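You operate a simulated robot arm through the tools that you are given. There is no shell and no other tool. Be economical: measure what you need, move in short steps, check, and stop when the job is done.

Carry out the task below with a simulated robot arm. There is one attempt and no reset: what you move stays moved.

Task
Set a gold stud in the cream bow.
Fine: one push on the red knob; put the bow in the purple tray; leave the slide out, the dial set. Where these are worked on the way, their far stop is far enough and under half their travel is too little: steel slide.

Only the result counts: the job must be done as asked and must still hold three seconds after the hand-in. Knocking over, shifting, dropping, spilling or breaking anything else fails it.

Robot
A 7-joint arm with a two-finger parallel gripper, fixed in place. Base frame: the origin is at the foot of the arm, x ahead of it, y to its left, z up; the work surface is at about z = 84. Readings come in cm, rad, newtons and seconds.
With the tool pointing down near the work surface it reaches from about 30 to 70 cm from the base axis. Its first joint turns from -1.152 to 1.152 rad. Payload 1.57 kg.
The tool frame sits at the grasp point between the pads (the TCP): z along the fingers, y along the line on which they close. The tips reach 3 cm beyond it. Largest opening 11 cm; finger width 2.4, thickness 1.2; the body of the gripper, 4.8 by 11.2 cm, starts 7.8 cm behind the TCP.
Orientation is that of the tool frame in the base frame, as a unit quaternion [w, x, y, z]. With the fingers straight down and closing along the base's y, the tool's x points along the base's -x, its y along +y and its z along -z.

Tools
- The arm moves only by the tool play_rows. Its argument "commands" is a list of rows, each a list of 6 numbers: the shift along the tool's x, y, z in units of 500 mm (1.0 is 500 mm), then the turn, a rotation vector about the tool's x, y, z in units of 120 degrees (1.0 is 120 degrees). In form: [[tx, ty, tz, ax, ay, az], ...]. A call has 1 to 10 rows; each row is the pose to reach, as a shift and turn from the pose commanded when the call began, along the tool's axes at that moment. "fingers" is the opening, from 0 (shut) to 1 (fully open), set as the call begins (left out, the last holds). A call with a number of a shift or a turn outside -1 to 1 is refused whole. Each row takes 0.2 s and may step no farther than 5 cm and 0.15 rad from the row before; otherwise, or with a gripper value out of range, the whole call is refused. A pose out of reach is approached as far as the arm can. The call stops where the force on the tool passes 60 N (or 10 N more than at its start, if that is more) or the arm is blocked; 0.2 s more then pass. The fingers move at their own pace (about 10.8 cm/s each) and stop on an object; they squeeze with about 38 N. The grip force told is the motor's: it shows also when the fingers shut on nothing. Time passes only in rows, and 0.2 s behind the last, so rows that repeat a pose let the fingers close. The reply holds the time, the measured pose of the TCP, the force on the tool along the base axes, the opening and the grip force, in the units named above and with some noise, with the torque about the TCP (base axes, N m) and any sound that the robot's microphone picked up.
- Cameras (640 x 400 px; columns grow to the right, rows downward): "scene" is fixed at [15.12, -38.06, 142.87]; the picture's right is [0.77, -0.64, 0.00], its down [-0.31, -0.37, -0.88] and it looks along [0.56, 0.67, -0.48] (base axes); focal length 352 px, centre (320, 200). "wrist" rides on the gripper at [7, 1.6, -14.1] in the tool frame; the picture's right is [-0.23, 0.97, 0.00], its down [-0.86, -0.20, -0.48] and it looks along [-0.47, -0.11, 0.88] (tool axes); focal length 222 px, centre (320, 200). There is no depth. A picture from a camera that has moved, and an enlarged one, comes with that camera's place and axes in the base frame and with its lens. The place of the scene camera against the robot may be out by one fixed shift of up to 2.5 cm in any direction.
- get_image(camera): a new picture of that camera. It takes no simulated time.
- inspect(camera, box): a new picture of the part [left, top, right, bottom] of that camera's present view, enlarged. It takes no simulated time.
- sign_off(): hands the job in; it is judged then, once.

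Go step by step. Nothing tells you positions but the pictures and the camera data: compare them with the known pose of the tool, close in by small moves and look again before you grip or let go. The budget is 120 turns and 84 pictures, counting those below and the enlarged ones. Unless the task says otherwise, let go and move clear before handing in, and close with one line.

The tools are called as name(argument=value, ...) on one line, values as JSON. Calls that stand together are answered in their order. play_rows: Moves the arm, as the interface text tells. Its arguments: {"type":"object","properties":{"commands":{"type":"array"},"fingers":{"type":"number"}},"required":["commands"]} The other tools are called the same way: get_image (camera) takes a picture; inspect (camera, box) takes an enlarged picture of a part of a camera's view; sign_off () hands the job in.

At the start:

```text
clock: 0.0
tool_pos: [42.68, 2.57, 123.52]
ee_rot: [-0.001, 0.0, 1.0, 0.0]
force: [-0.6, 1.1, 0.4]
torque: [-0.03, 0.04, -0.01]
width: 10.97
grasp_force: 0.0
```

scene: 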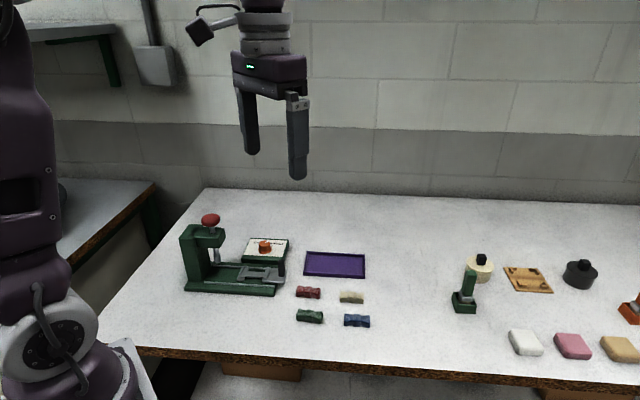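
wrist: 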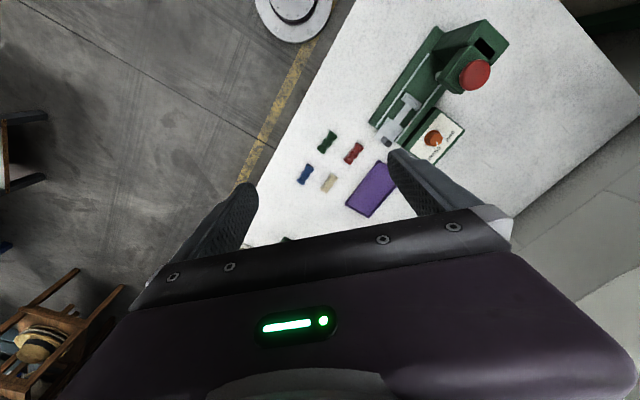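

I see a green press with a red knob and a steel slide, a dial box, a purple tray and four bows (cream among them). I'll look closer first.

inspect(camera="scene", box=[170, 200, 300, 300])

inspect(camera="scene", box=[280, 240, 400, 340])

inspect(camera="wrist", box=[280, 10, 520, 230])

inspect(camera="scene", box=[440, 240, 640, 365])

```text
4.00 times, centred on (235, 250) of scene
camera zoom: at [15.12, -38.06, 142.87], right [0.77, -0.64, 0.0], down [-0.31, -0.37, -0.88], along [0.56, 0.67, -0.48], focal length 1409 px, centre (660, 0)
```

zoom: 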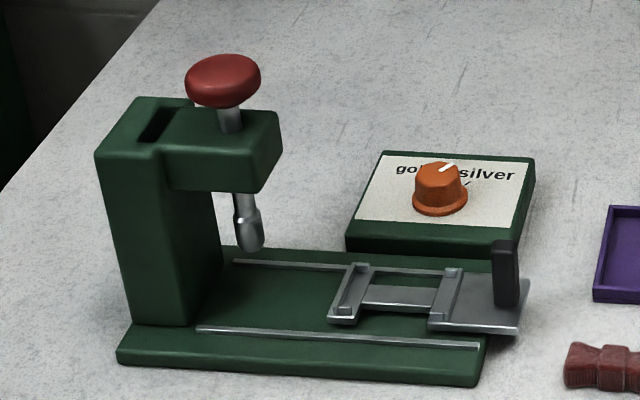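

```text
4.00 times, centred on (340, 290) of scene
camera zoom: at [15.12, -38.06, 142.87], right [0.77, -0.64, 0.0], down [-0.31, -0.37, -0.88], along [0.56, 0.67, -0.48], focal length 1409 px, centre (240, -160)
```

zoom: 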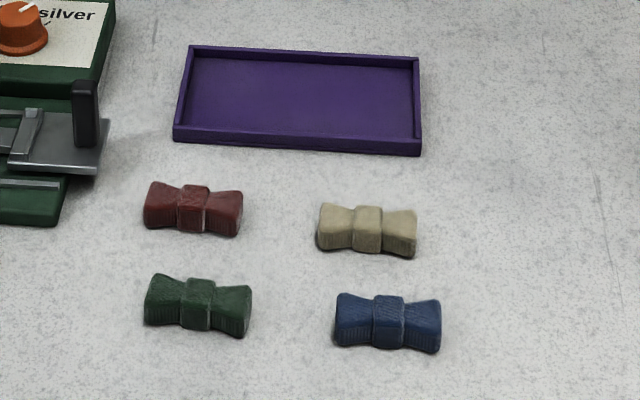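

```text
1.82 times, centred on (400, 120) of wrist
camera zoom: at [35.76, 4.18, 137.7], right [0.23, 0.97, 0.0], down [0.86, -0.2, 0.48], along [0.47, -0.11, -0.88], focal length 404 px, centre (174, 346)
```

zoom: 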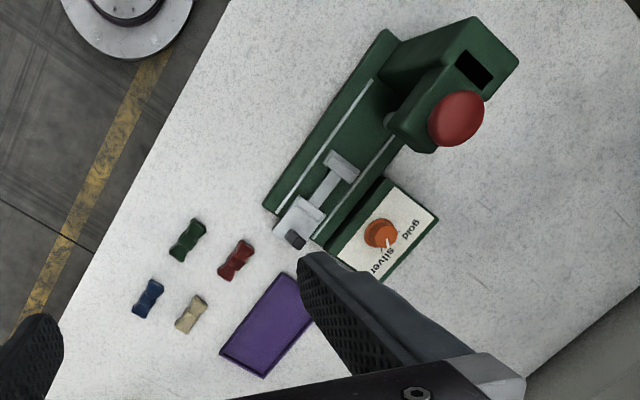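

```text
3.20 times, centred on (540, 302) of scene
camera zoom: at [15.12, -38.06, 142.87], right [0.77, -0.64, 0.0], down [-0.31, -0.37, -0.88], along [0.56, 0.67, -0.48], focal length 1127 px, centre (-384, -128)
```

zoom: 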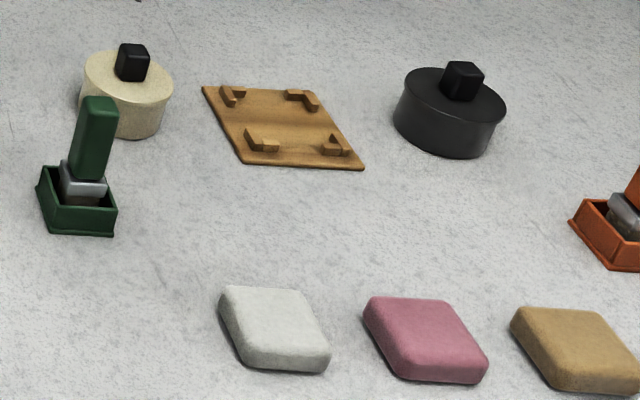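

From the wrist view I take the dial near (53,26), slide handle near (51,15), knob near (40,26), cream bow near (59,1) and tray near (64,12). I move the hand over the press for a better look.

play_rows(commands=[[-0.011, 0.058, 0.03, 0, 0, 0], [-0.022, 0.116, 0.06, 0, 0, 0], [-0.033, 0.174, 0.09, 0, 0, 0], [-0.044, 0.232, 0.12, 0, 0, 0], [-0.055, 0.29, 0.15, 0, 0, 0], [-0.066, 0.348, 0.18, 0, 0, 0], [-0.066, 0.348, 0.18, 0, 0, 0]])

get_image(camera="wrist")

```text
clock: 1.6
tool_pos: [45.86, 19.73, 114.77]
ee_rot: [0.0, 0.0, 1.0, 0.0]
force: [0.1, 0.3, 0.3]
torque: [0.01, -0.02, -0.02]
width: 11.01
grasp_force: 0.1
```

```text
77 pictures are left
camera wrist: at [39.07, 21.52, 128.85], right [0.23, 0.97, 0.0], down [0.85, -0.2, 0.48], along [0.47, -0.11, -0.88], focal length 222 px, centre (320, 200)
```

wrist: 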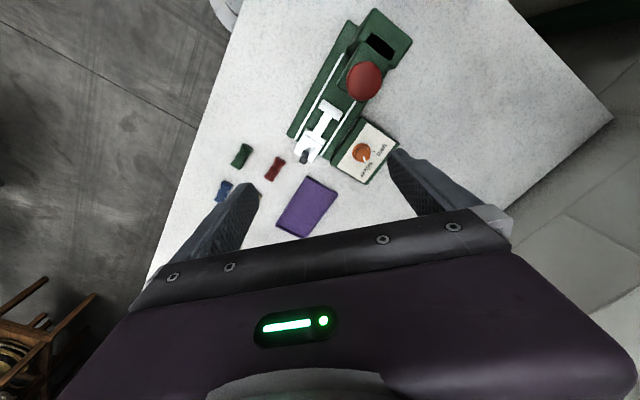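

inspect(camera="wrist", box=[260, 0, 440, 240])

inspect(camera="wrist", box=[270, 90, 410, 190])

```text
1.67 times, centred on (350, 120) of wrist
camera zoom: at [39.07, 21.52, 128.85], right [0.23, 0.97, 0.0], down [0.85, -0.2, 0.48], along [0.47, -0.11, -0.88], focal length 370 px, centre (270, 333)
```

zoom: 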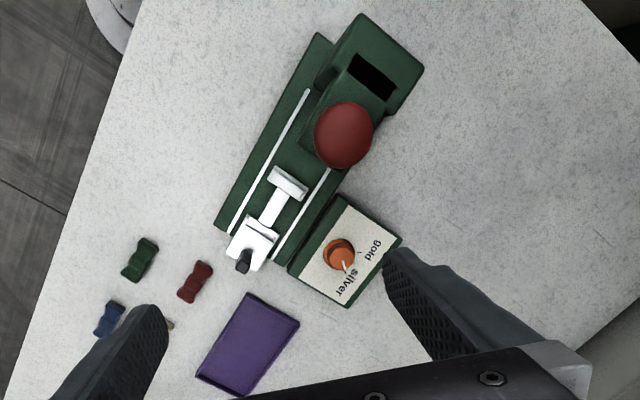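

```text
4.00 times, centred on (340, 140) of wrist
camera zoom: at [39.07, 21.52, 128.85], right [0.23, 0.97, 0.0], down [0.85, -0.2, 0.48], along [0.47, -0.11, -0.88], focal length 888 px, centre (240, 440)
```

zoom: 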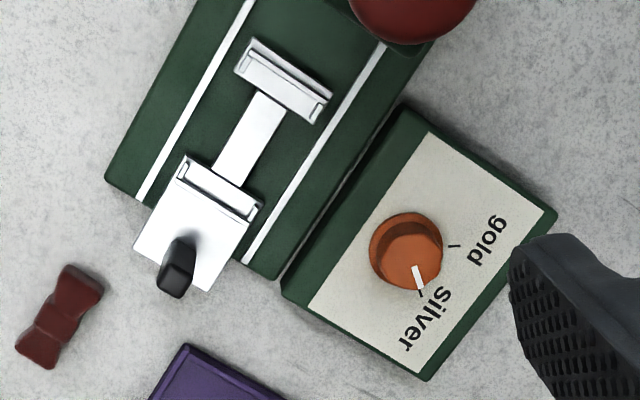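

The pointer is on the silver tick, so the dial has to turn about 60° counterclockwise seen from above to reach gold. I move over the dial, pre-turning the wrist so the camera stays clear of the press.

play_rows(commands=[[-0.02, 0.017, 0.02, 0, 0, -0.07], [-0.04, 0.034, 0.04, 0, 0, -0.14], [-0.06, 0.051, 0.06, 0, 0, -0.21], [-0.08, 0.068, 0.08, 0, 0, -0.28], [-0.1, 0.085, 0.1, 0, 0, -0.35], [-0.12, 0.102, 0.12, 0, 0, -0.42], [-0.138, 0.12, 0.14, 0, 0, -0.48], [-0.138, 0.12, 0.16, 0, 0, -0.5], [-0.138, 0.12, 0.16, 0, 0, -0.5]], fingers=0.6)

get_image(camera="wrist")

get_image(camera="scene")

```text
clock: 3.6
tool_pos: [52.78, 25.95, 106.63]
ee_rot: [0.0, -0.501, 0.866, 0.0]
force: [0.0, 0.4, 0.2]
torque: [0.02, -0.02, -0.04]
width: 6.59
grasp_force: 0.0
```

```text
74 pictures are left
camera wrist: at [48.08, 20.76, 120.75], right [-0.73, 0.68, 0.0], down [0.6, 0.64, 0.48], along [0.33, 0.35, -0.88], focal length 222 px, centre (320, 200)
```

wrist: 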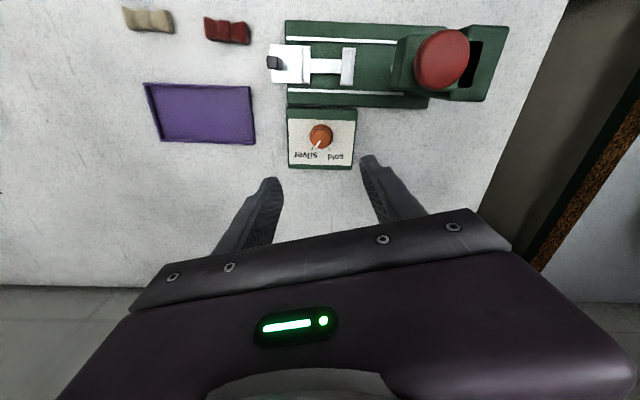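

```text
73 pictures are left
```

scene: 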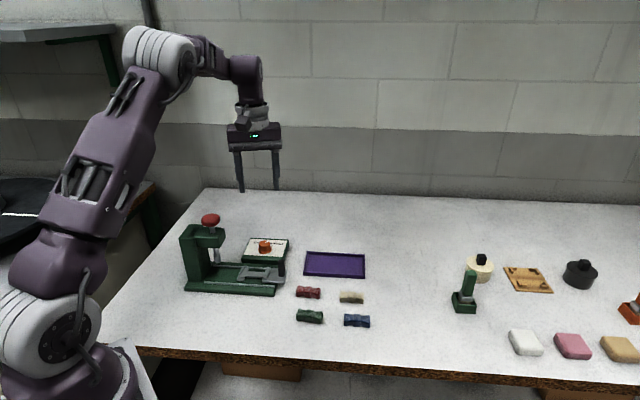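

inspect(camera="wrist", box=[255, 90, 385, 190])

inspect(camera="wrist", box=[250, 10, 520, 120])

```text
4.00 times, centred on (320, 140) of wrist
camera zoom: at [48.08, 20.76, 120.75], right [-0.73, 0.68, 0.0], down [0.6, 0.64, 0.48], along [0.33, 0.35, -0.88], focal length 888 px, centre (320, 440)
```

zoom: 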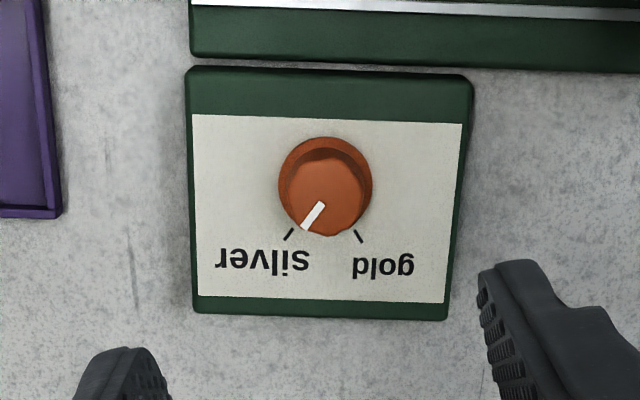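

```text
2.37 times, centred on (385, 65) of wrist
camera zoom: at [48.08, 20.76, 120.75], right [-0.73, 0.68, 0.0], down [0.6, 0.64, 0.48], along [0.33, 0.35, -0.88], focal length 526 px, centre (166, 520)
```

zoom: 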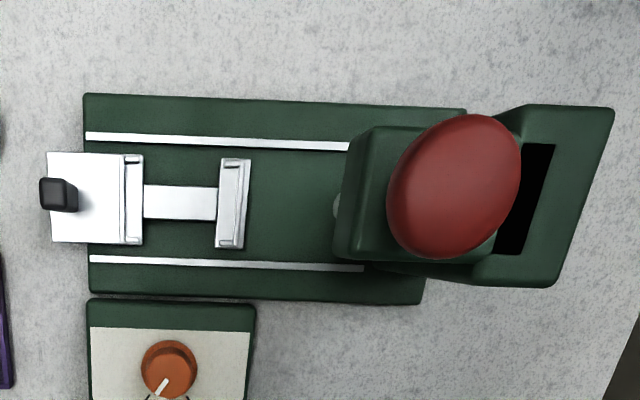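

Dial centre comes out at about (53.2, 26.5). I shift onto it and descend part way, then check.

play_rows(commands=[[-0.0138, -0.0018, 0.06, 0, 0, 0], [-0.0138, -0.0018, 0.13, 0, 0, 0], [-0.0138, -0.0018, 0.2, 0, 0, 0], [-0.0138, -0.0018, 0.26, 0, 0, 0], [-0.0138, -0.0018, 0.3, 0, 0, 0], [-0.0138, -0.0018, 0.3, 0, 0, 0]])

get_image(camera="wrist")

inspect(camera="scene", box=[200, 180, 330, 280])

```text
clock: 5.0
tool_pos: [53.2, 26.45, 91.6]
ee_rot: [0.0, -0.501, 0.866, -0.001]
force: [0.5, -0.6, 0.3]
torque: [-0.03, 0.02, 0.0]
width: 6.58
grasp_force: 0.1
```

```text
70 pictures are left
camera wrist: at [48.45, 21.29, 105.68], right [-0.73, 0.68, 0.0], down [0.6, 0.64, 0.48], along [0.33, 0.35, -0.88], focal length 222 px, centre (320, 200)
```

wrist: 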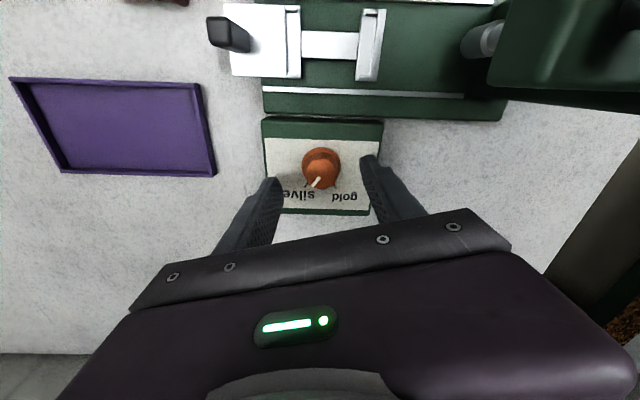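

```text
4.00 times, centred on (265, 230) of scene
camera zoom: at [15.12, -38.06, 142.87], right [0.77, -0.64, 0.0], down [-0.31, -0.37, -0.88], along [0.56, 0.67, -0.48], focal length 1409 px, centre (540, 80)
```

zoom: 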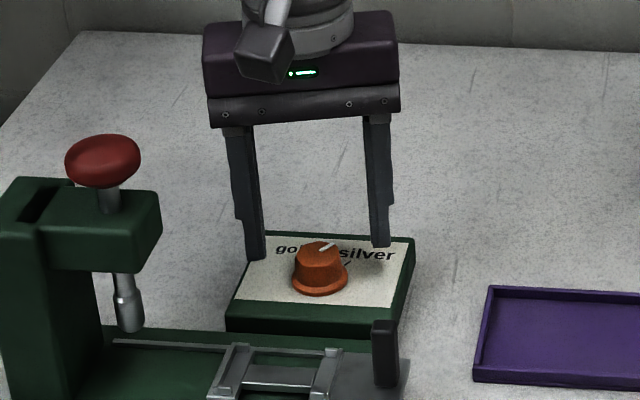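

Fingers straddle the knob well. I lower 2 cm and close.

play_rows(commands=[[0, 0, 0.02, 0, 0, 0], [0, 0, 0.038, 0, 0, 0], [0, 0, 0.038, 0, 0, 0]])

play_rows(commands=[[0, 0, 0, 0, 0, 0], [0, 0, 0, 0, 0, 0], [0, 0, 0, 0, 0, 0]], fingers=0.15)

inspect(camera="scene", box=[200, 180, 330, 280])

```text
clock: 5.8
tool_pos: [53.15, 26.34, 89.65]
ee_rot: [0.0, -0.5, 0.866, 0.0]
force: [0.3, -0.5, 1.1]
torque: [0.0, 0.0, 0.03]
width: 6.61
grasp_force: 0.1
```

```text
clock: 6.6
tool_pos: [53.11, 26.43, 89.54]
ee_rot: [-0.001, -0.5, 0.866, 0.001]
force: [-12.9, 5.3, 1.8]
torque: [0.1, 0.46, 0.04]
width: 2.91
grasp_force: 38.5
```

```text
4.00 times, centred on (265, 230) of scene
camera zoom: at [15.08, -38.05, 142.87], right [0.77, -0.64, 0.0], down [-0.31, -0.37, -0.88], along [0.56, 0.67, -0.48], focal length 1409 px, centre (540, 80)
```

zoom: 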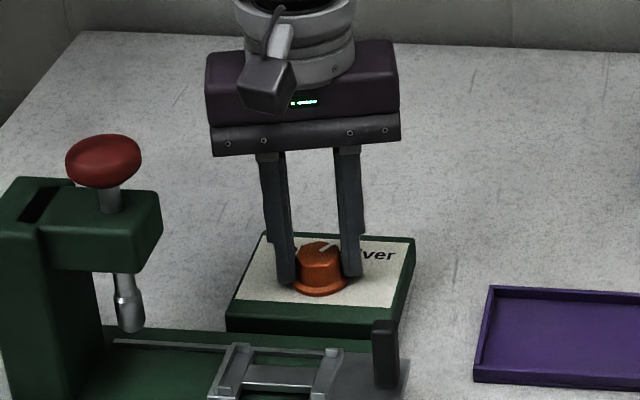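

Knob held at 2.9 cm; there is a small side force, so I re-centre slightly and turn counterclockwise toward gold.

play_rows(commands=[[0, 0.002, 0, 0, 0, 0], [0, 0.003, 0, 0, 0, -0.07], [0, 0.003, 0, 0, 0, -0.14], [0, 0.003, 0, 0, 0, -0.21], [0, 0.003, 0, 0, 0, -0.28], [0, 0.003, 0, 0, 0, -0.35], [0, 0.003, 0, 0, 0, -0.42], [0, 0.003, 0, 0, 0, -0.49], [0, 0.003, 0, 0, 0, -0.55], [0, 0.003, 0, 0, 0, -0.58]])

inspect(camera="scene", box=[200, 180, 330, 280])

inspect(camera="wrist", box=[250, 110, 390, 220])

```text
clock: 8.8
tool_pos: [53.08, 26.49, 89.72]
ee_rot: [0.001, 0.905, -0.425, 0.0]
force: [-14.0, 1.5, -12.4]
torque: [-0.33, 0.11, -0.02]
width: 2.91
grasp_force: 39.0
```

```text
4.00 times, centred on (265, 230) of scene
camera zoom: at [15.1, -38.05, 142.87], right [0.77, -0.64, 0.0], down [-0.31, -0.37, -0.88], along [0.56, 0.67, -0.48], focal length 1409 px, centre (540, 80)
```

zoom: 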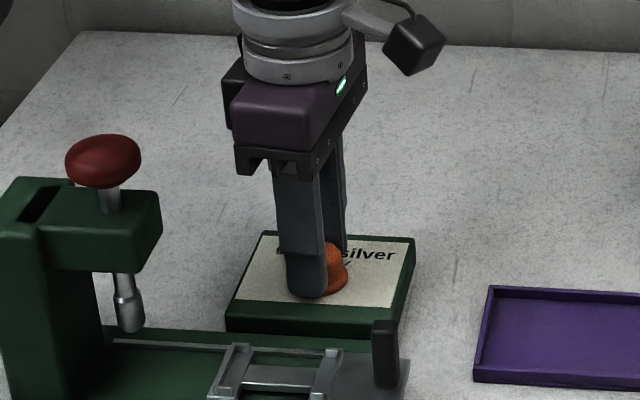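

```text
3.64 times, centred on (320, 165) of wrist
camera zoom: at [56.4, 20.17, 103.75], right [-0.89, -0.45, 0.0], down [-0.39, 0.79, 0.48], along [-0.22, 0.43, -0.88], focal length 808 px, centre (320, 327)
```

zoom: 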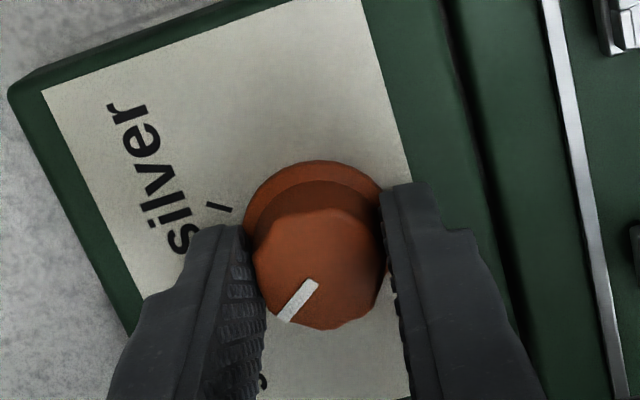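

The knob turned with the hand. I open and rise to read it.

play_rows(commands=[[0, 0, 0, 0, 0, 0], [0, 0, 0, 0, 0, 0], [0, 0, 0, 0, 0, 0], [0, 0, -0.05, 0, 0, 0], [0, 0, -0.12, 0, 0, 0], [0, 0, -0.2, 0, 0, 0], [0, 0, -0.2, 0, 0, 0]], fingers=0.6)

get_image(camera="wrist")

inspect(camera="wrist", box=[250, 90, 390, 200])

```text
clock: 10.4
tool_pos: [53.22, 26.57, 99.78]
ee_rot: [0.0, 0.905, -0.425, 0.0]
force: [-0.9, -0.8, 0.1]
torque: [0.0, 0.01, -0.01]
width: 6.6
grasp_force: 0.1
```

```text
65 pictures are left
camera wrist: at [56.51, 20.17, 113.84], right [-0.9, -0.45, 0.0], down [-0.39, 0.79, 0.48], along [-0.21, 0.43, -0.88], focal length 222 px, centre (320, 200)
```

wrist: 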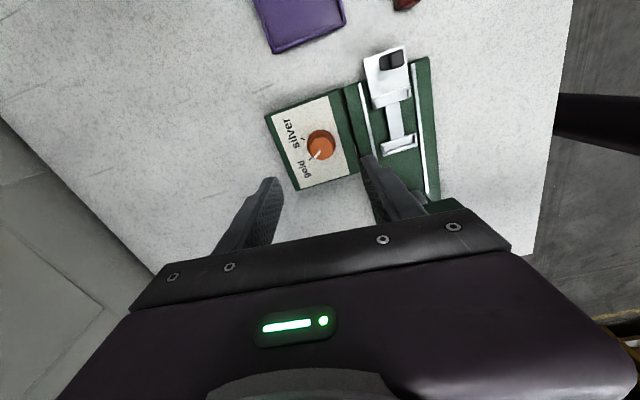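

```text
3.64 times, centred on (320, 145) of wrist
camera zoom: at [56.51, 20.17, 113.84], right [-0.9, -0.45, 0.0], down [-0.39, 0.79, 0.48], along [-0.21, 0.43, -0.88], focal length 808 px, centre (320, 400)
```

zoom: 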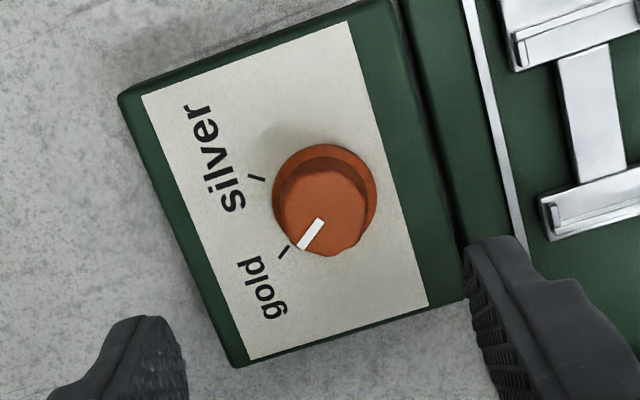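

Pointer is aligned with the gold tick. Next I go above the cream bow (about (59.4, 1.1), long axis along 135°) with the fingers closing across it.

play_rows(commands=[[0.06, 0.03, -0.04, 0, 0, -0.044], [0.13, 0.064, -0.06, 0, 0, -0.044], [0.2, 0.098, -0.06, 0, 0, -0.044], [0.27, 0.132, -0.06, 0, 0, -0.044], [0.34, 0.166, -0.06, 0, 0, -0.044], [0.41, 0.2, -0.06, 0, 0, -0.044], [0.471, 0.231, -0.06, 0, 0, -0.044], [0.471, 0.231, -0.06, 0, 0, -0.044]])

get_image(camera="wrist")

inspect(camera="wrist", box=[240, 70, 400, 210])

```text
clock: 12.2
tool_pos: [59.33, 1.04, 102.75]
ee_rot: [0.0, 0.924, -0.384, 0.0]
force: [0.1, -0.3, 0.3]
torque: [0.01, 0.03, -0.01]
width: 6.62
grasp_force: 0.0
```

```text
63 pictures are left
camera wrist: at [63.21, -5.09, 116.87], right [-0.85, -0.53, 0.0], down [-0.46, 0.75, 0.48], along [-0.25, 0.41, -0.88], focal length 222 px, centre (320, 200)
```

wrist: 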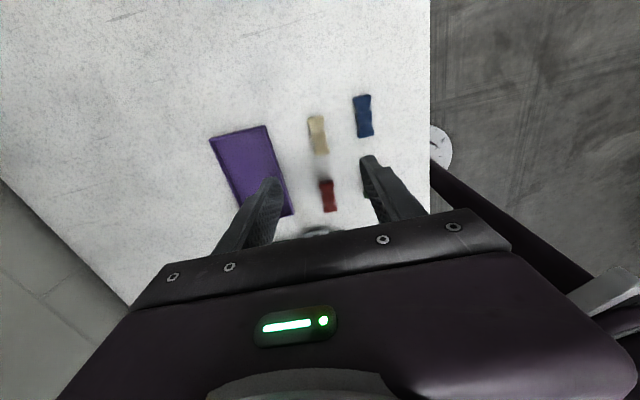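

```text
2.86 times, centred on (320, 140) of wrist
camera zoom: at [63.21, -5.09, 116.87], right [-0.85, -0.53, 0.0], down [-0.46, 0.75, 0.48], along [-0.25, 0.41, -0.88], focal length 635 px, centre (320, 371)
```

zoom: 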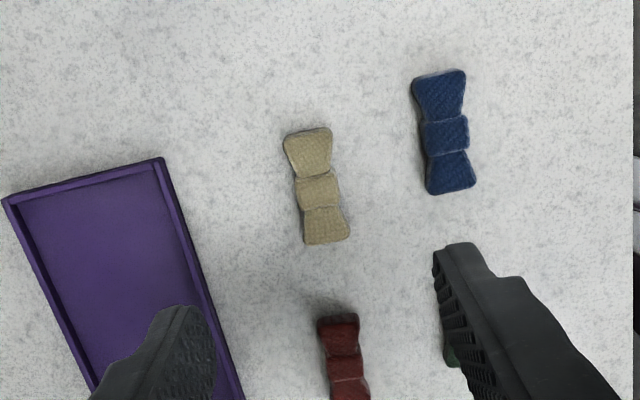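

Bow centre is about (59.6, 1.07), axis about 131°. I correct, narrow the fingers and descend most of the way, then check.

play_rows(commands=[[0.0034, -0.0042, 0.06, 0, 0, 0.035], [0.0034, -0.0042, 0.12, 0, 0, 0.035], [0.0034, -0.0042, 0.18, 0, 0, 0.035], [0.0034, -0.0042, 0.23, 0, 0, 0.035], [0.0034, -0.0042, 0.23, 0, 0, 0.035]], fingers=0.45)

inspect(camera="wrist", box=[240, 100, 400, 220])

```text
clock: 13.4
tool_pos: [59.42, 0.69, 91.09]
ee_rot: [0.0, 0.909, -0.417, 0.0]
force: [0.5, -0.5, -0.1]
torque: [0.01, 0.0, -0.02]
width: 4.94
grasp_force: 0.1
```

```text
3.33 times, centred on (320, 160) of wrist
camera zoom: at [62.85, -5.43, 105.28], right [-0.89, -0.46, 0.0], down [-0.41, 0.78, 0.48], along [-0.22, 0.42, -0.88], focal length 740 px, centre (320, 333)
```

zoom: 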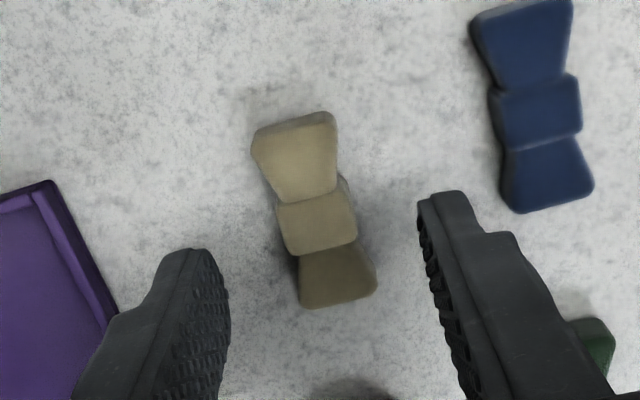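

Aligned in angle; small position correction, then lower to grip height and close.

play_rows(commands=[[0.004, -0.004, 0.03, 0, 0, 0], [0.004, -0.004, 0.066, 0, 0, 0], [0.004, -0.004, 0.066, 0, 0, 0]])

play_rows(commands=[[0, 0, 0, 0, 0, 0], [0, 0, 0, 0, 0, 0], [0, 0, 0, 0, 0, 0]], fingers=0.05)

inspect(camera="wrist", box=[240, 100, 400, 220])

inspect(camera="scene", box=[290, 230, 410, 330])

```text
clock: 14.2
tool_pos: [59.69, 0.94, 87.83]
ee_rot: [-0.001, 0.909, -0.417, 0.001]
force: [-0.4, 0.9, 0.2]
torque: [-0.01, 0.01, 0.03]
width: 4.94
grasp_force: 0.1
```

```text
clock: 15.0
tool_pos: [59.78, 0.92, 87.97]
ee_rot: [0.001, 0.909, -0.418, 0.0]
force: [-0.4, -0.4, -0.6]
torque: [-0.03, -0.01, -0.01]
width: 2.53
grasp_force: 36.4
```

```text
3.33 times, centred on (320, 160) of wrist
camera zoom: at [63.19, -5.34, 101.96], right [-0.89, -0.46, 0.0], down [-0.41, 0.78, 0.48], along [-0.22, 0.42, -0.88], focal length 740 px, centre (320, 333)
```

zoom: 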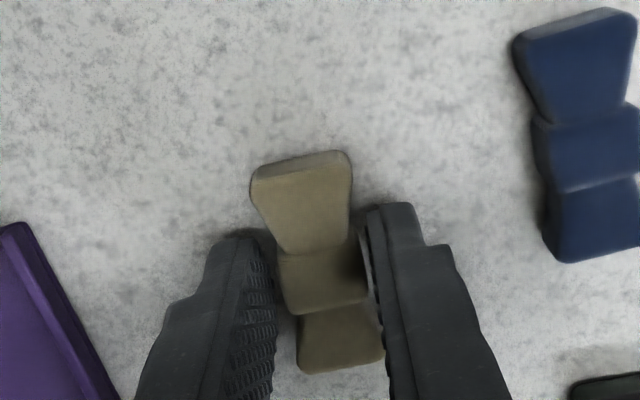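

```text
4.00 times, centred on (350, 280) of scene
camera zoom: at [15.12, -38.06, 142.87], right [0.77, -0.64, 0.0], down [-0.31, -0.37, -0.88], along [0.56, 0.67, -0.48], focal length 1409 px, centre (200, -120)
```

zoom: 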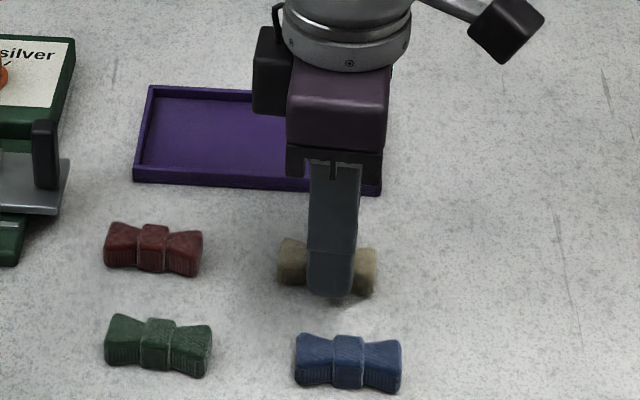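

Bow is gripped at its middle (2.53 cm). I lift it, rotate to 135° and carry it above the nest near (46.3, 20.3).

play_rows(commands=[[0, 0, -0.08, 0, 0, 0], [0, 0, -0.16, 0, 0, 0], [0, 0, -0.24, 0, 0, 0], [-0.08, -0.008, -0.26, 0, 0, -0.0367], [-0.16, -0.016, -0.26, 0, 0, -0.0367], [-0.24, -0.024, -0.26, 0, 0, -0.0367], [-0.32, -0.032, -0.26, 0, 0, -0.0367], [-0.4, -0.04, -0.26, 0, 0, -0.0367], [-0.468, -0.048, -0.26, 0, 0, -0.0367], [-0.468, -0.048, -0.26, 0, 0, -0.0367]])

get_image(camera="wrist")

inspect(camera="wrist", box=[250, 80, 390, 220])

get_image(camera="scene")

```text
clock: 17.2
tool_pos: [46.33, 20.39, 100.8]
ee_rot: [0.0, 0.924, -0.382, -0.001]
force: [0.3, 0.5, 0.0]
torque: [0.01, -0.02, 0.03]
width: 2.55
grasp_force: 36.8
```

```text
58 pictures are left
camera wrist: at [50.34, 14.4, 114.96], right [-0.85, -0.53, 0.0], down [-0.46, 0.75, 0.48], along [-0.25, 0.41, -0.88], focal length 222 px, centre (320, 200)
```

wrist: 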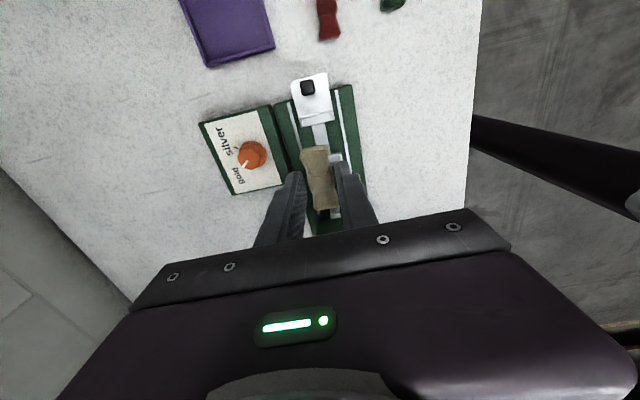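

```text
2.86 times, centred on (320, 150) of wrist
camera zoom: at [50.34, 14.4, 114.96], right [-0.85, -0.53, 0.0], down [-0.46, 0.75, 0.48], along [-0.25, 0.41, -0.88], focal length 635 px, centre (320, 343)
```

zoom: 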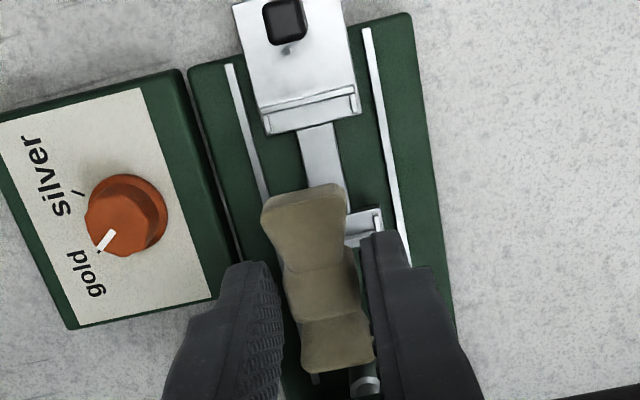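

```text
56 pictures are left
```

scene: 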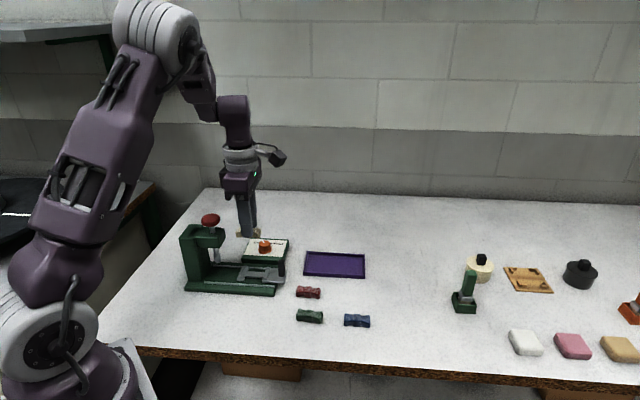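

Slide axis is at 135° and the nest centre agrees with the present tool position. I look closer at the nest brackets before lowering.

inspect(camera="wrist", box=[290, 70, 360, 170])

inspect(camera="scene", box=[225, 250, 295, 300])

```text
4.00 times, centred on (325, 120) of wrist
camera zoom: at [50.34, 14.4, 114.96], right [-0.85, -0.53, 0.0], down [-0.46, 0.75, 0.48], along [-0.25, 0.41, -0.88], focal length 888 px, centre (300, 520)
```

zoom: 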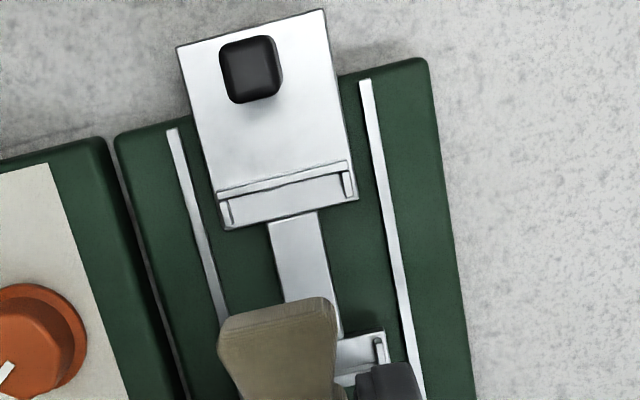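

```text
8.00 times, centred on (260, 275) of scene
camera zoom: at [15.12, -38.06, 142.87], right [0.77, -0.64, 0.0], down [-0.31, -0.37, -0.88], along [0.56, 0.67, -0.48], focal length 2818 px, centre (800, -400)
```

zoom: 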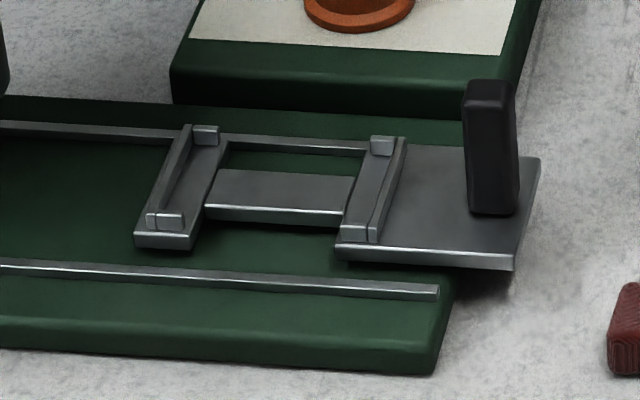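

The nest is two bracketed plates about 6.4 cm apart, centred under the bow. I lower to just above it.

play_rows(commands=[[0.0016, 0.0013, 0.05, 0, 0, -0.01], [0.0016, 0.0013, 0.1, 0, 0, -0.01], [0.0016, 0.0013, 0.15, 0, 0, -0.01], [0.0016, 0.0013, 0.185, 0, 0, -0.01], [0.0016, 0.0013, 0.202, 0, 0, -0.01], [0.0016, 0.0013, 0.202, 0, 0, -0.01]])

inspect(camera="wrist", box=[250, 80, 390, 220])

inspect(camera="scene", box=[205, 215, 295, 300])

```text
clock: 18.6
tool_pos: [46.49, 20.25, 90.81]
ee_rot: [0.0, 0.928, -0.371, 0.0]
force: [0.7, 0.4, -0.1]
torque: [0.02, -0.04, -0.02]
width: 2.52
grasp_force: 36.6
```

```text
2.86 times, centred on (320, 150) of wrist
camera zoom: at [50.49, 14.34, 104.89], right [-0.84, -0.55, 0.0], down [-0.48, 0.74, 0.48], along [-0.26, 0.4, -0.88], focal length 635 px, centre (320, 343)
```

zoom: 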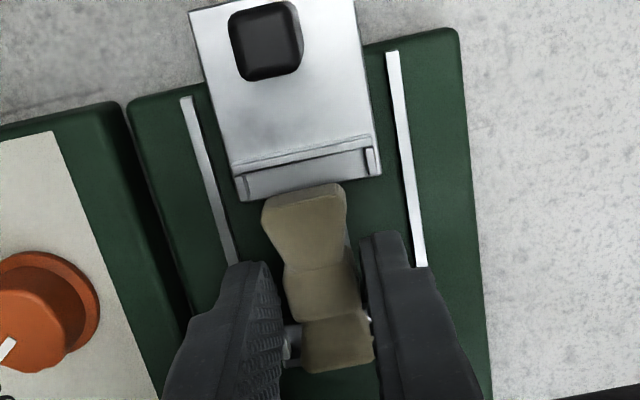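

```text
4.71 times, centred on (250, 258) of scene
camera zoom: at [15.12, -38.06, 142.87], right [0.77, -0.64, 0.0], down [-0.31, -0.37, -0.88], along [0.56, 0.67, -0.48], focal length 1658 px, centre (649, -71)
```

zoom: 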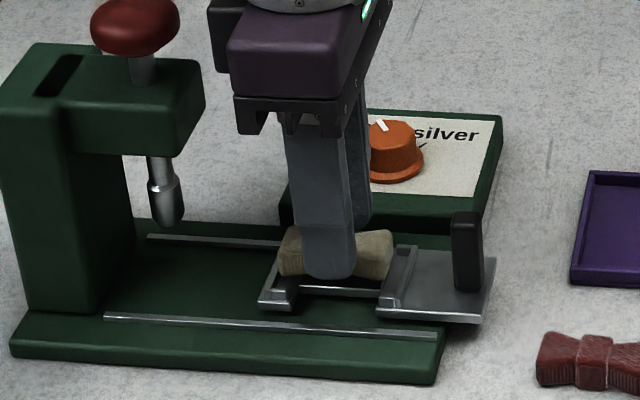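

Bow sits over both plates within the walls. I lower in small steps watching the force.

play_rows(commands=[[0, 0, 0.005, 0, 0, 0], [0, 0, 0.01, 0, 0, 0], [0, 0, 0.01, 0, 0, 0]])

play_rows(commands=[[0, 0, 0.003, 0, 0, 0], [0, 0, 0.004, 0, 0, 0]])

inspect(camera="scene", box=[225, 245, 295, 300])

```text
clock: 19.4
tool_pos: [46.32, 20.25, 90.35]
ee_rot: [0.0, 0.928, -0.372, -0.001]
force: [-1.4, -1.3, 7.8]
torque: [0.07, -0.02, 0.01]
width: 2.54
grasp_force: 36.5
```

```text
clock: 20.0
tool_pos: [46.4, 20.19, 90.31]
ee_rot: [-0.002, 0.928, -0.373, 0.001]
force: [-8.8, -4.5, 51.6]
torque: [-0.01, 0.38, 0.0]
width: 2.53
grasp_force: 36.9
```

```text
7.27 times, centred on (260, 272) of scene
camera zoom: at [15.02, -38.11, 142.87], right [0.77, -0.64, 0.0], down [-0.31, -0.37, -0.88], along [0.56, 0.67, -0.48], focal length 2562 px, centre (756, -327)
```

zoom: 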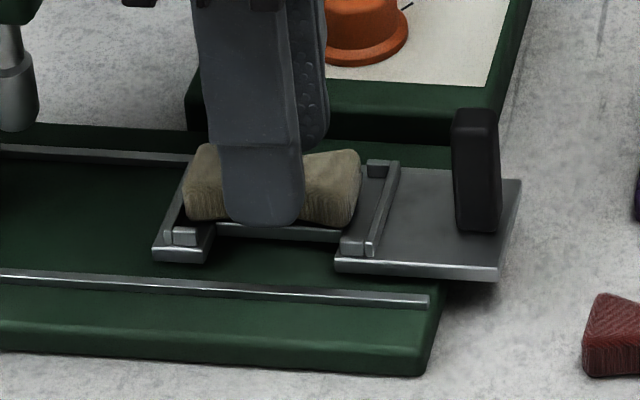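

Contact came, but the bow is nearer the inner wall. I raise slightly, shift 0.3 cm toward the handle, and lower again.

play_rows(commands=[[0, 0, -0.012, 0, 0, 0], [0.005, 0, -0.012, 0, 0, 0], [0.005, 0, -0.012, 0, 0, 0]])

play_rows(commands=[[0, 0, 0.004, 0, 0, 0], [0, 0, 0.008, 0, 0, 0], [0, 0, 0.009, 0, 0, 0]])

inspect(camera="scene", box=[225, 245, 295, 300])

```text
clock: 20.8
tool_pos: [46.59, 20.06, 90.67]
ee_rot: [0.0, 0.928, -0.372, 0.0]
force: [-0.2, 0.8, -0.5]
torque: [-0.06, -0.03, 0.01]
width: 2.56
grasp_force: 37.1
```

```text
clock: 21.6
tool_pos: [46.44, 19.98, 90.34]
ee_rot: [0.0, 0.928, -0.372, 0.0]
force: [-5.5, -2.1, 13.1]
torque: [-0.03, 0.13, -0.02]
width: 2.55
grasp_force: 37.5
```

```text
7.27 times, centred on (260, 272) of scene
camera zoom: at [15.09, -38.08, 142.87], right [0.77, -0.64, 0.0], down [-0.31, -0.37, -0.88], along [0.56, 0.67, -0.48], focal length 2562 px, centre (756, -327)
```

zoom: 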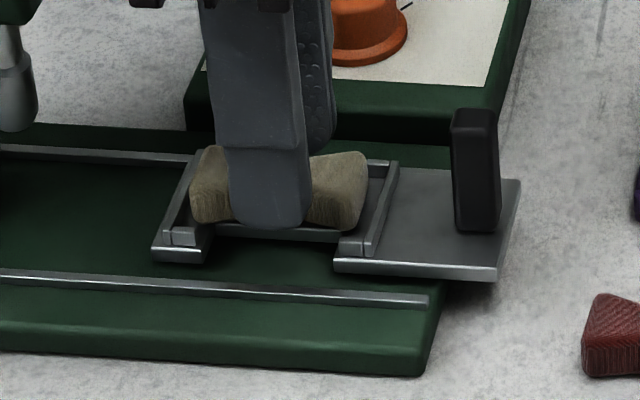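

Bow sits inside the walls at both ends. I let go and rise to verify.

play_rows(commands=[[0, 0, -0.002, 0, 0, 0], [0, 0, -0.002, 0, 0, 0], [0, 0, -0.002, 0, 0, 0], [0, 0, -0.05, 0, 0, 0], [0, 0, -0.12, 0, 0, 0], [0, 0, -0.2, 0, 0, 0], [0, 0, -0.2, 0, 0, 0]], fingers=0.45)

inspect(camera="wrist", box=[250, 60, 390, 200])

inspect(camera="scene", box=[225, 245, 295, 300])

```text
clock: 23.2
tool_pos: [46.48, 19.97, 100.35]
ee_rot: [0.0, 0.928, -0.372, -0.001]
force: [-0.1, -0.4, -0.6]
torque: [-0.01, 0.01, 0.02]
width: 4.96
grasp_force: 0.0
```

```text
2.86 times, centred on (320, 130) of wrist
camera zoom: at [50.52, 14.14, 114.43], right [-0.84, -0.55, 0.0], down [-0.48, 0.74, 0.48], along [-0.26, 0.4, -0.88], focal length 635 px, centre (320, 400)
```

zoom: 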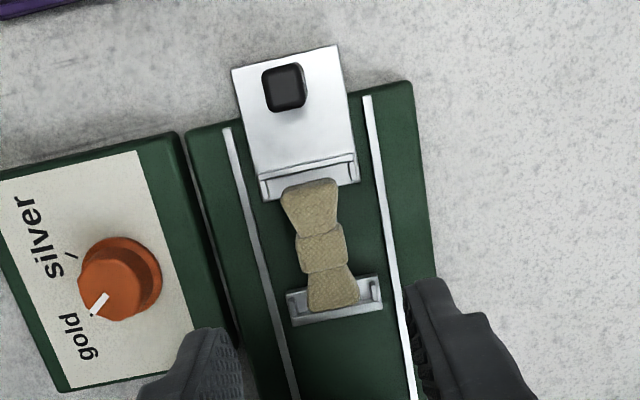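

```text
7.27 times, centred on (260, 272) of scene
camera zoom: at [15.12, -38.06, 142.87], right [0.77, -0.64, 0.0], down [-0.31, -0.37, -0.88], along [0.56, 0.67, -0.48], focal length 2562 px, centre (756, -327)
```

zoom: 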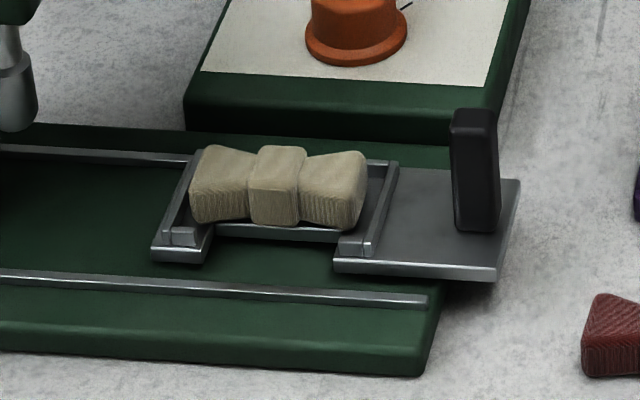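

Bow is seated correctly. Next I move to the slide handle at about (51.0, 15.6) to grip it, slightly outward to keep clear of the press head.

play_rows(commands=[[0.07, 0, 0, 0, 0, 0.0117], [0.141, 0.001, 0, 0, 0, 0.0117], [0.141, 0.001, 0.07, 0, 0, 0.0117], [0.141, 0.001, 0.14, 0, 0, 0.0117], [0.141, 0.001, 0.15, 0, 0, 0.0117]])

inspect(camera="wrist", box=[240, 80, 400, 240])

inspect(camera="scene", box=[195, 190, 315, 300])

```text
clock: 24.4
tool_pos: [51.59, 15.03, 92.69]
ee_rot: [0.0, 0.923, -0.384, 0.0]
force: [-0.7, -0.1, -0.5]
torque: [-0.02, 0.01, 0.0]
width: 4.95
grasp_force: 0.1
```

```text
2.50 times, centred on (320, 160) of wrist
camera zoom: at [55.5, 9.07, 106.75], right [-0.85, -0.53, 0.0], down [-0.46, 0.75, 0.48], along [-0.25, 0.41, -0.88], focal length 555 px, centre (320, 300)
```

zoom: 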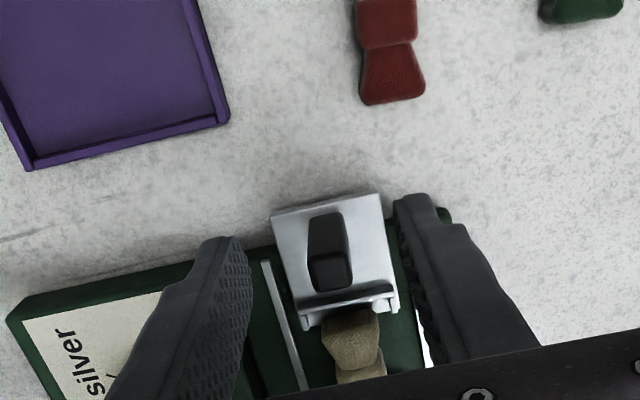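

```text
3.64 times, centred on (255, 245) of scene
camera zoom: at [15.12, -38.06, 142.87], right [0.77, -0.64, 0.0], down [-0.31, -0.37, -0.88], along [0.56, 0.67, -0.48], focal length 1281 px, centre (556, 36)
```

zoom: 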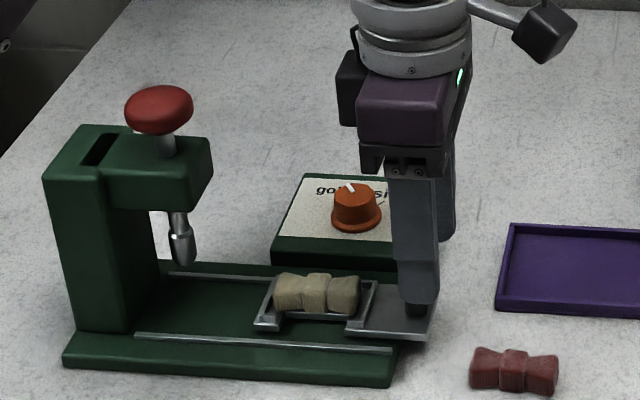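

Fingers straddle the handle. I lower 2.3 cm and close on it.

play_rows(commands=[[0, 0, 0.025, 0, 0, 0], [0, 0, 0.046, 0, 0, 0], [0, 0, 0.046, 0, 0, 0]])

play_rows(commands=[[0, 0, 0, 0, 0, 0], [0, 0, 0, 0, 0, 0], [0, 0, 0, 0, 0, 0]], fingers=0.0)

```text
clock: 25.2
tool_pos: [51.54, 15.05, 90.36]
ee_rot: [0.0, 0.924, -0.383, 0.001]
force: [-0.7, -0.4, -1.2]
torque: [0.0, 0.0, 0.03]
width: 4.94
grasp_force: 0.0
```

```text
clock: 26.0
tool_pos: [51.47, 15.04, 90.37]
ee_rot: [0.002, 0.924, -0.383, 0.0]
force: [-12.3, -10.8, 1.6]
torque: [0.12, -0.3, 0.22]
width: 1.36
grasp_force: 29.9
```

Handle held (1.36 cm). I re-centre slightly and push the slide in 5 cm, then check.

play_rows(commands=[[0, 0.002, 0, 0, 0, 0], [-0.02, 0.003, 0, 0, 0, 0], [-0.04, 0.003, 0, 0, 0, 0], [-0.06, 0.003, 0, 0, 0, 0], [-0.08, 0.003, 0, 0, 0, 0], [-0.1, 0.003, 0, 0, 0, 0]])

inspect(camera="scene", box=[175, 180, 305, 300])

```text
clock: 27.4
tool_pos: [47.84, 18.63, 90.41]
ee_rot: [0.001, 0.924, -0.383, -0.001]
force: [-6.2, -6.7, -20.0]
torque: [0.54, -0.06, 0.24]
width: 1.34
grasp_force: 29.9
```

```text
3.33 times, centred on (240, 240) of scene
camera zoom: at [15.14, -38.07, 142.86], right [0.77, -0.64, 0.0], down [-0.31, -0.37, -0.88], along [0.56, 0.67, -0.48], focal length 1174 px, centre (587, 67)
```

zoom: 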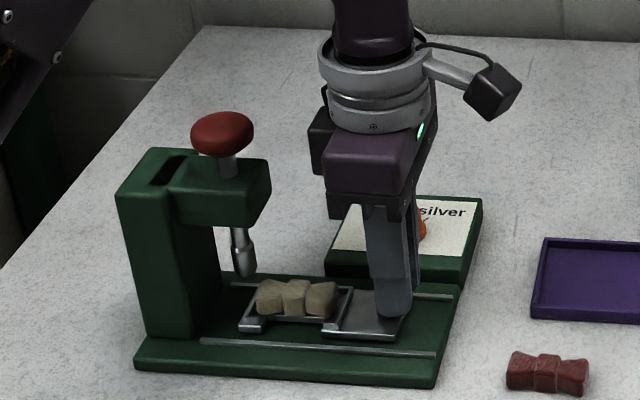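

The slide moves well, but the block on the gripper's inner side could come close to the red knob. I open, tilt the hand 15° back outward, and re-grip for the rest.

play_rows(commands=[[0, 0, 0, 0, 0, 0], [0, 0, 0, 0, 0, 0], [0, 0, -0.004, 0, -0.06, 0], [0, 0, -0.004, 0, -0.12, 0], [0.004, 0, -0.004, 0, -0.15, 0], [0.004, 0, -0.004, 0, -0.15, 0]], fingers=0.3)

play_rows(commands=[[0, 0, 0, 0, 0, 0], [0, 0, 0, 0, 0, 0], [0, 0, 0, 0, 0, 0]], fingers=0.0)

inspect(camera="scene", box=[175, 180, 305, 300])

```text
clock: 28.8
tool_pos: [47.99, 18.47, 90.7]
ee_rot: [-0.059, 0.912, -0.379, -0.143]
force: [-0.5, 0.3, -0.8]
torque: [0.04, -0.01, 0.02]
width: 3.28
grasp_force: 0.1
```

```text
clock: 29.6
tool_pos: [48.12, 18.42, 90.69]
ee_rot: [-0.059, 0.912, -0.379, -0.144]
force: [-1.3, -0.5, 2.0]
torque: [0.43, 0.47, 0.11]
width: 1.37
grasp_force: 30.6
```

```text
3.33 times, centred on (240, 240) of scene
camera zoom: at [15.11, -38.07, 142.87], right [0.77, -0.64, 0.0], down [-0.31, -0.37, -0.88], along [0.56, 0.67, -0.48], focal length 1174 px, centre (587, 67)
```

zoom: 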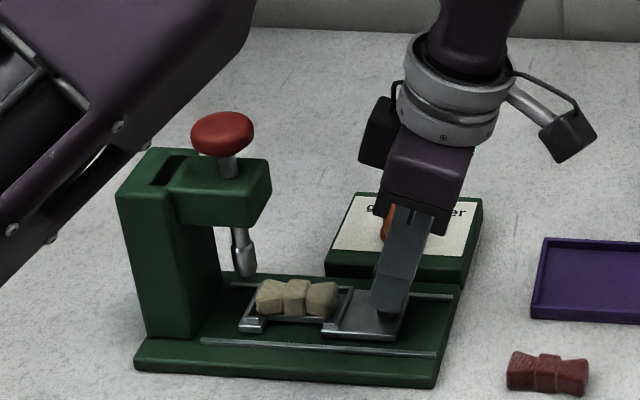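

Tilt gives good clearance. I push in horizontally another 2.5 cm.

play_rows(commands=[[-0.0143, 0, 0.00465, 0, 0, 0], [-0.0285, 0, 0.0093, 0, 0, 0], [-0.038, 0, 0.0124, 0, 0, 0], [-0.0476, 0, 0.0155, 0, 0, 0]])

inspect(camera="scene", box=[175, 180, 305, 300])

```text
clock: 30.6
tool_pos: [46.38, 20.17, 90.71]
ee_rot: [-0.061, 0.912, -0.379, -0.145]
force: [-3.9, -4.8, 25.9]
torque: [0.04, 0.38, 0.16]
width: 1.38
grasp_force: 30.5
```

```text
3.33 times, centred on (240, 240) of scene
camera zoom: at [15.07, -38.09, 142.86], right [0.77, -0.64, 0.0], down [-0.31, -0.37, -0.88], along [0.56, 0.67, -0.48], focal length 1174 px, centre (587, 67)
```

zoom: 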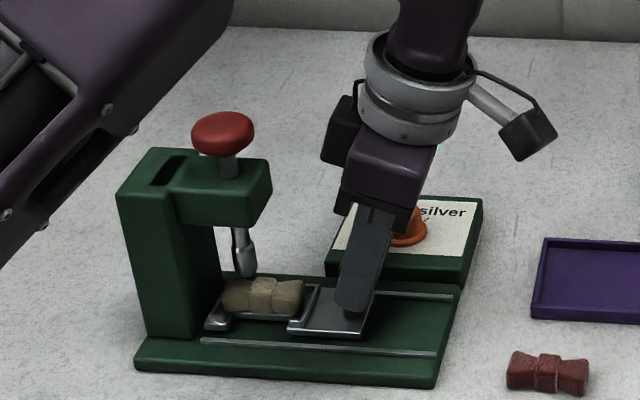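

About 1.3 cm remains to centre under the ram; I continue in small steps until the stop.

play_rows(commands=[[-0.0095, 0, 0.0025, 0, 0, 0], [-0.019, 0, 0.0055, 0, 0, 0], [-0.0247, 0, 0.0075, 0, 0, 0], [-0.0304, 0, 0.009, 0, 0, 0]])

inspect(camera="scene", box=[175, 180, 305, 300])

inspect(camera="wrist", box=[220, 60, 420, 240])

```text
clock: 31.6
tool_pos: [45.35, 21.17, 90.64]
ee_rot: [-0.06, 0.912, -0.38, -0.144]
force: [22.4, -12.7, -3.9]
torque: [-0.6, -0.24, 0.34]
width: 1.4
grasp_force: 30.5
```

```text
3.33 times, centred on (240, 240) of scene
camera zoom: at [15.18, -38.09, 142.85], right [0.77, -0.64, 0.0], down [-0.31, -0.37, -0.88], along [0.56, 0.67, -0.48], focal length 1174 px, centre (587, 67)
```

zoom: 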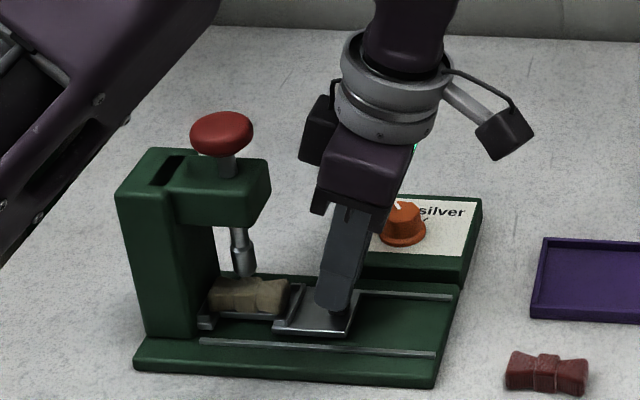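

```text
2.22 times, centred on (320, 150) of wrist
camera zoom: at [52.05, 12.27, 101.88], right [-0.84, -0.53, 0.07], down [-0.33, 0.61, 0.72], along [-0.42, 0.58, -0.69], focal length 494 px, centre (320, 311)
```

zoom: 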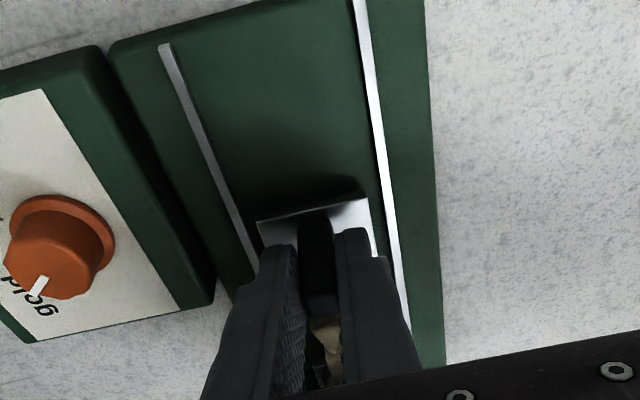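

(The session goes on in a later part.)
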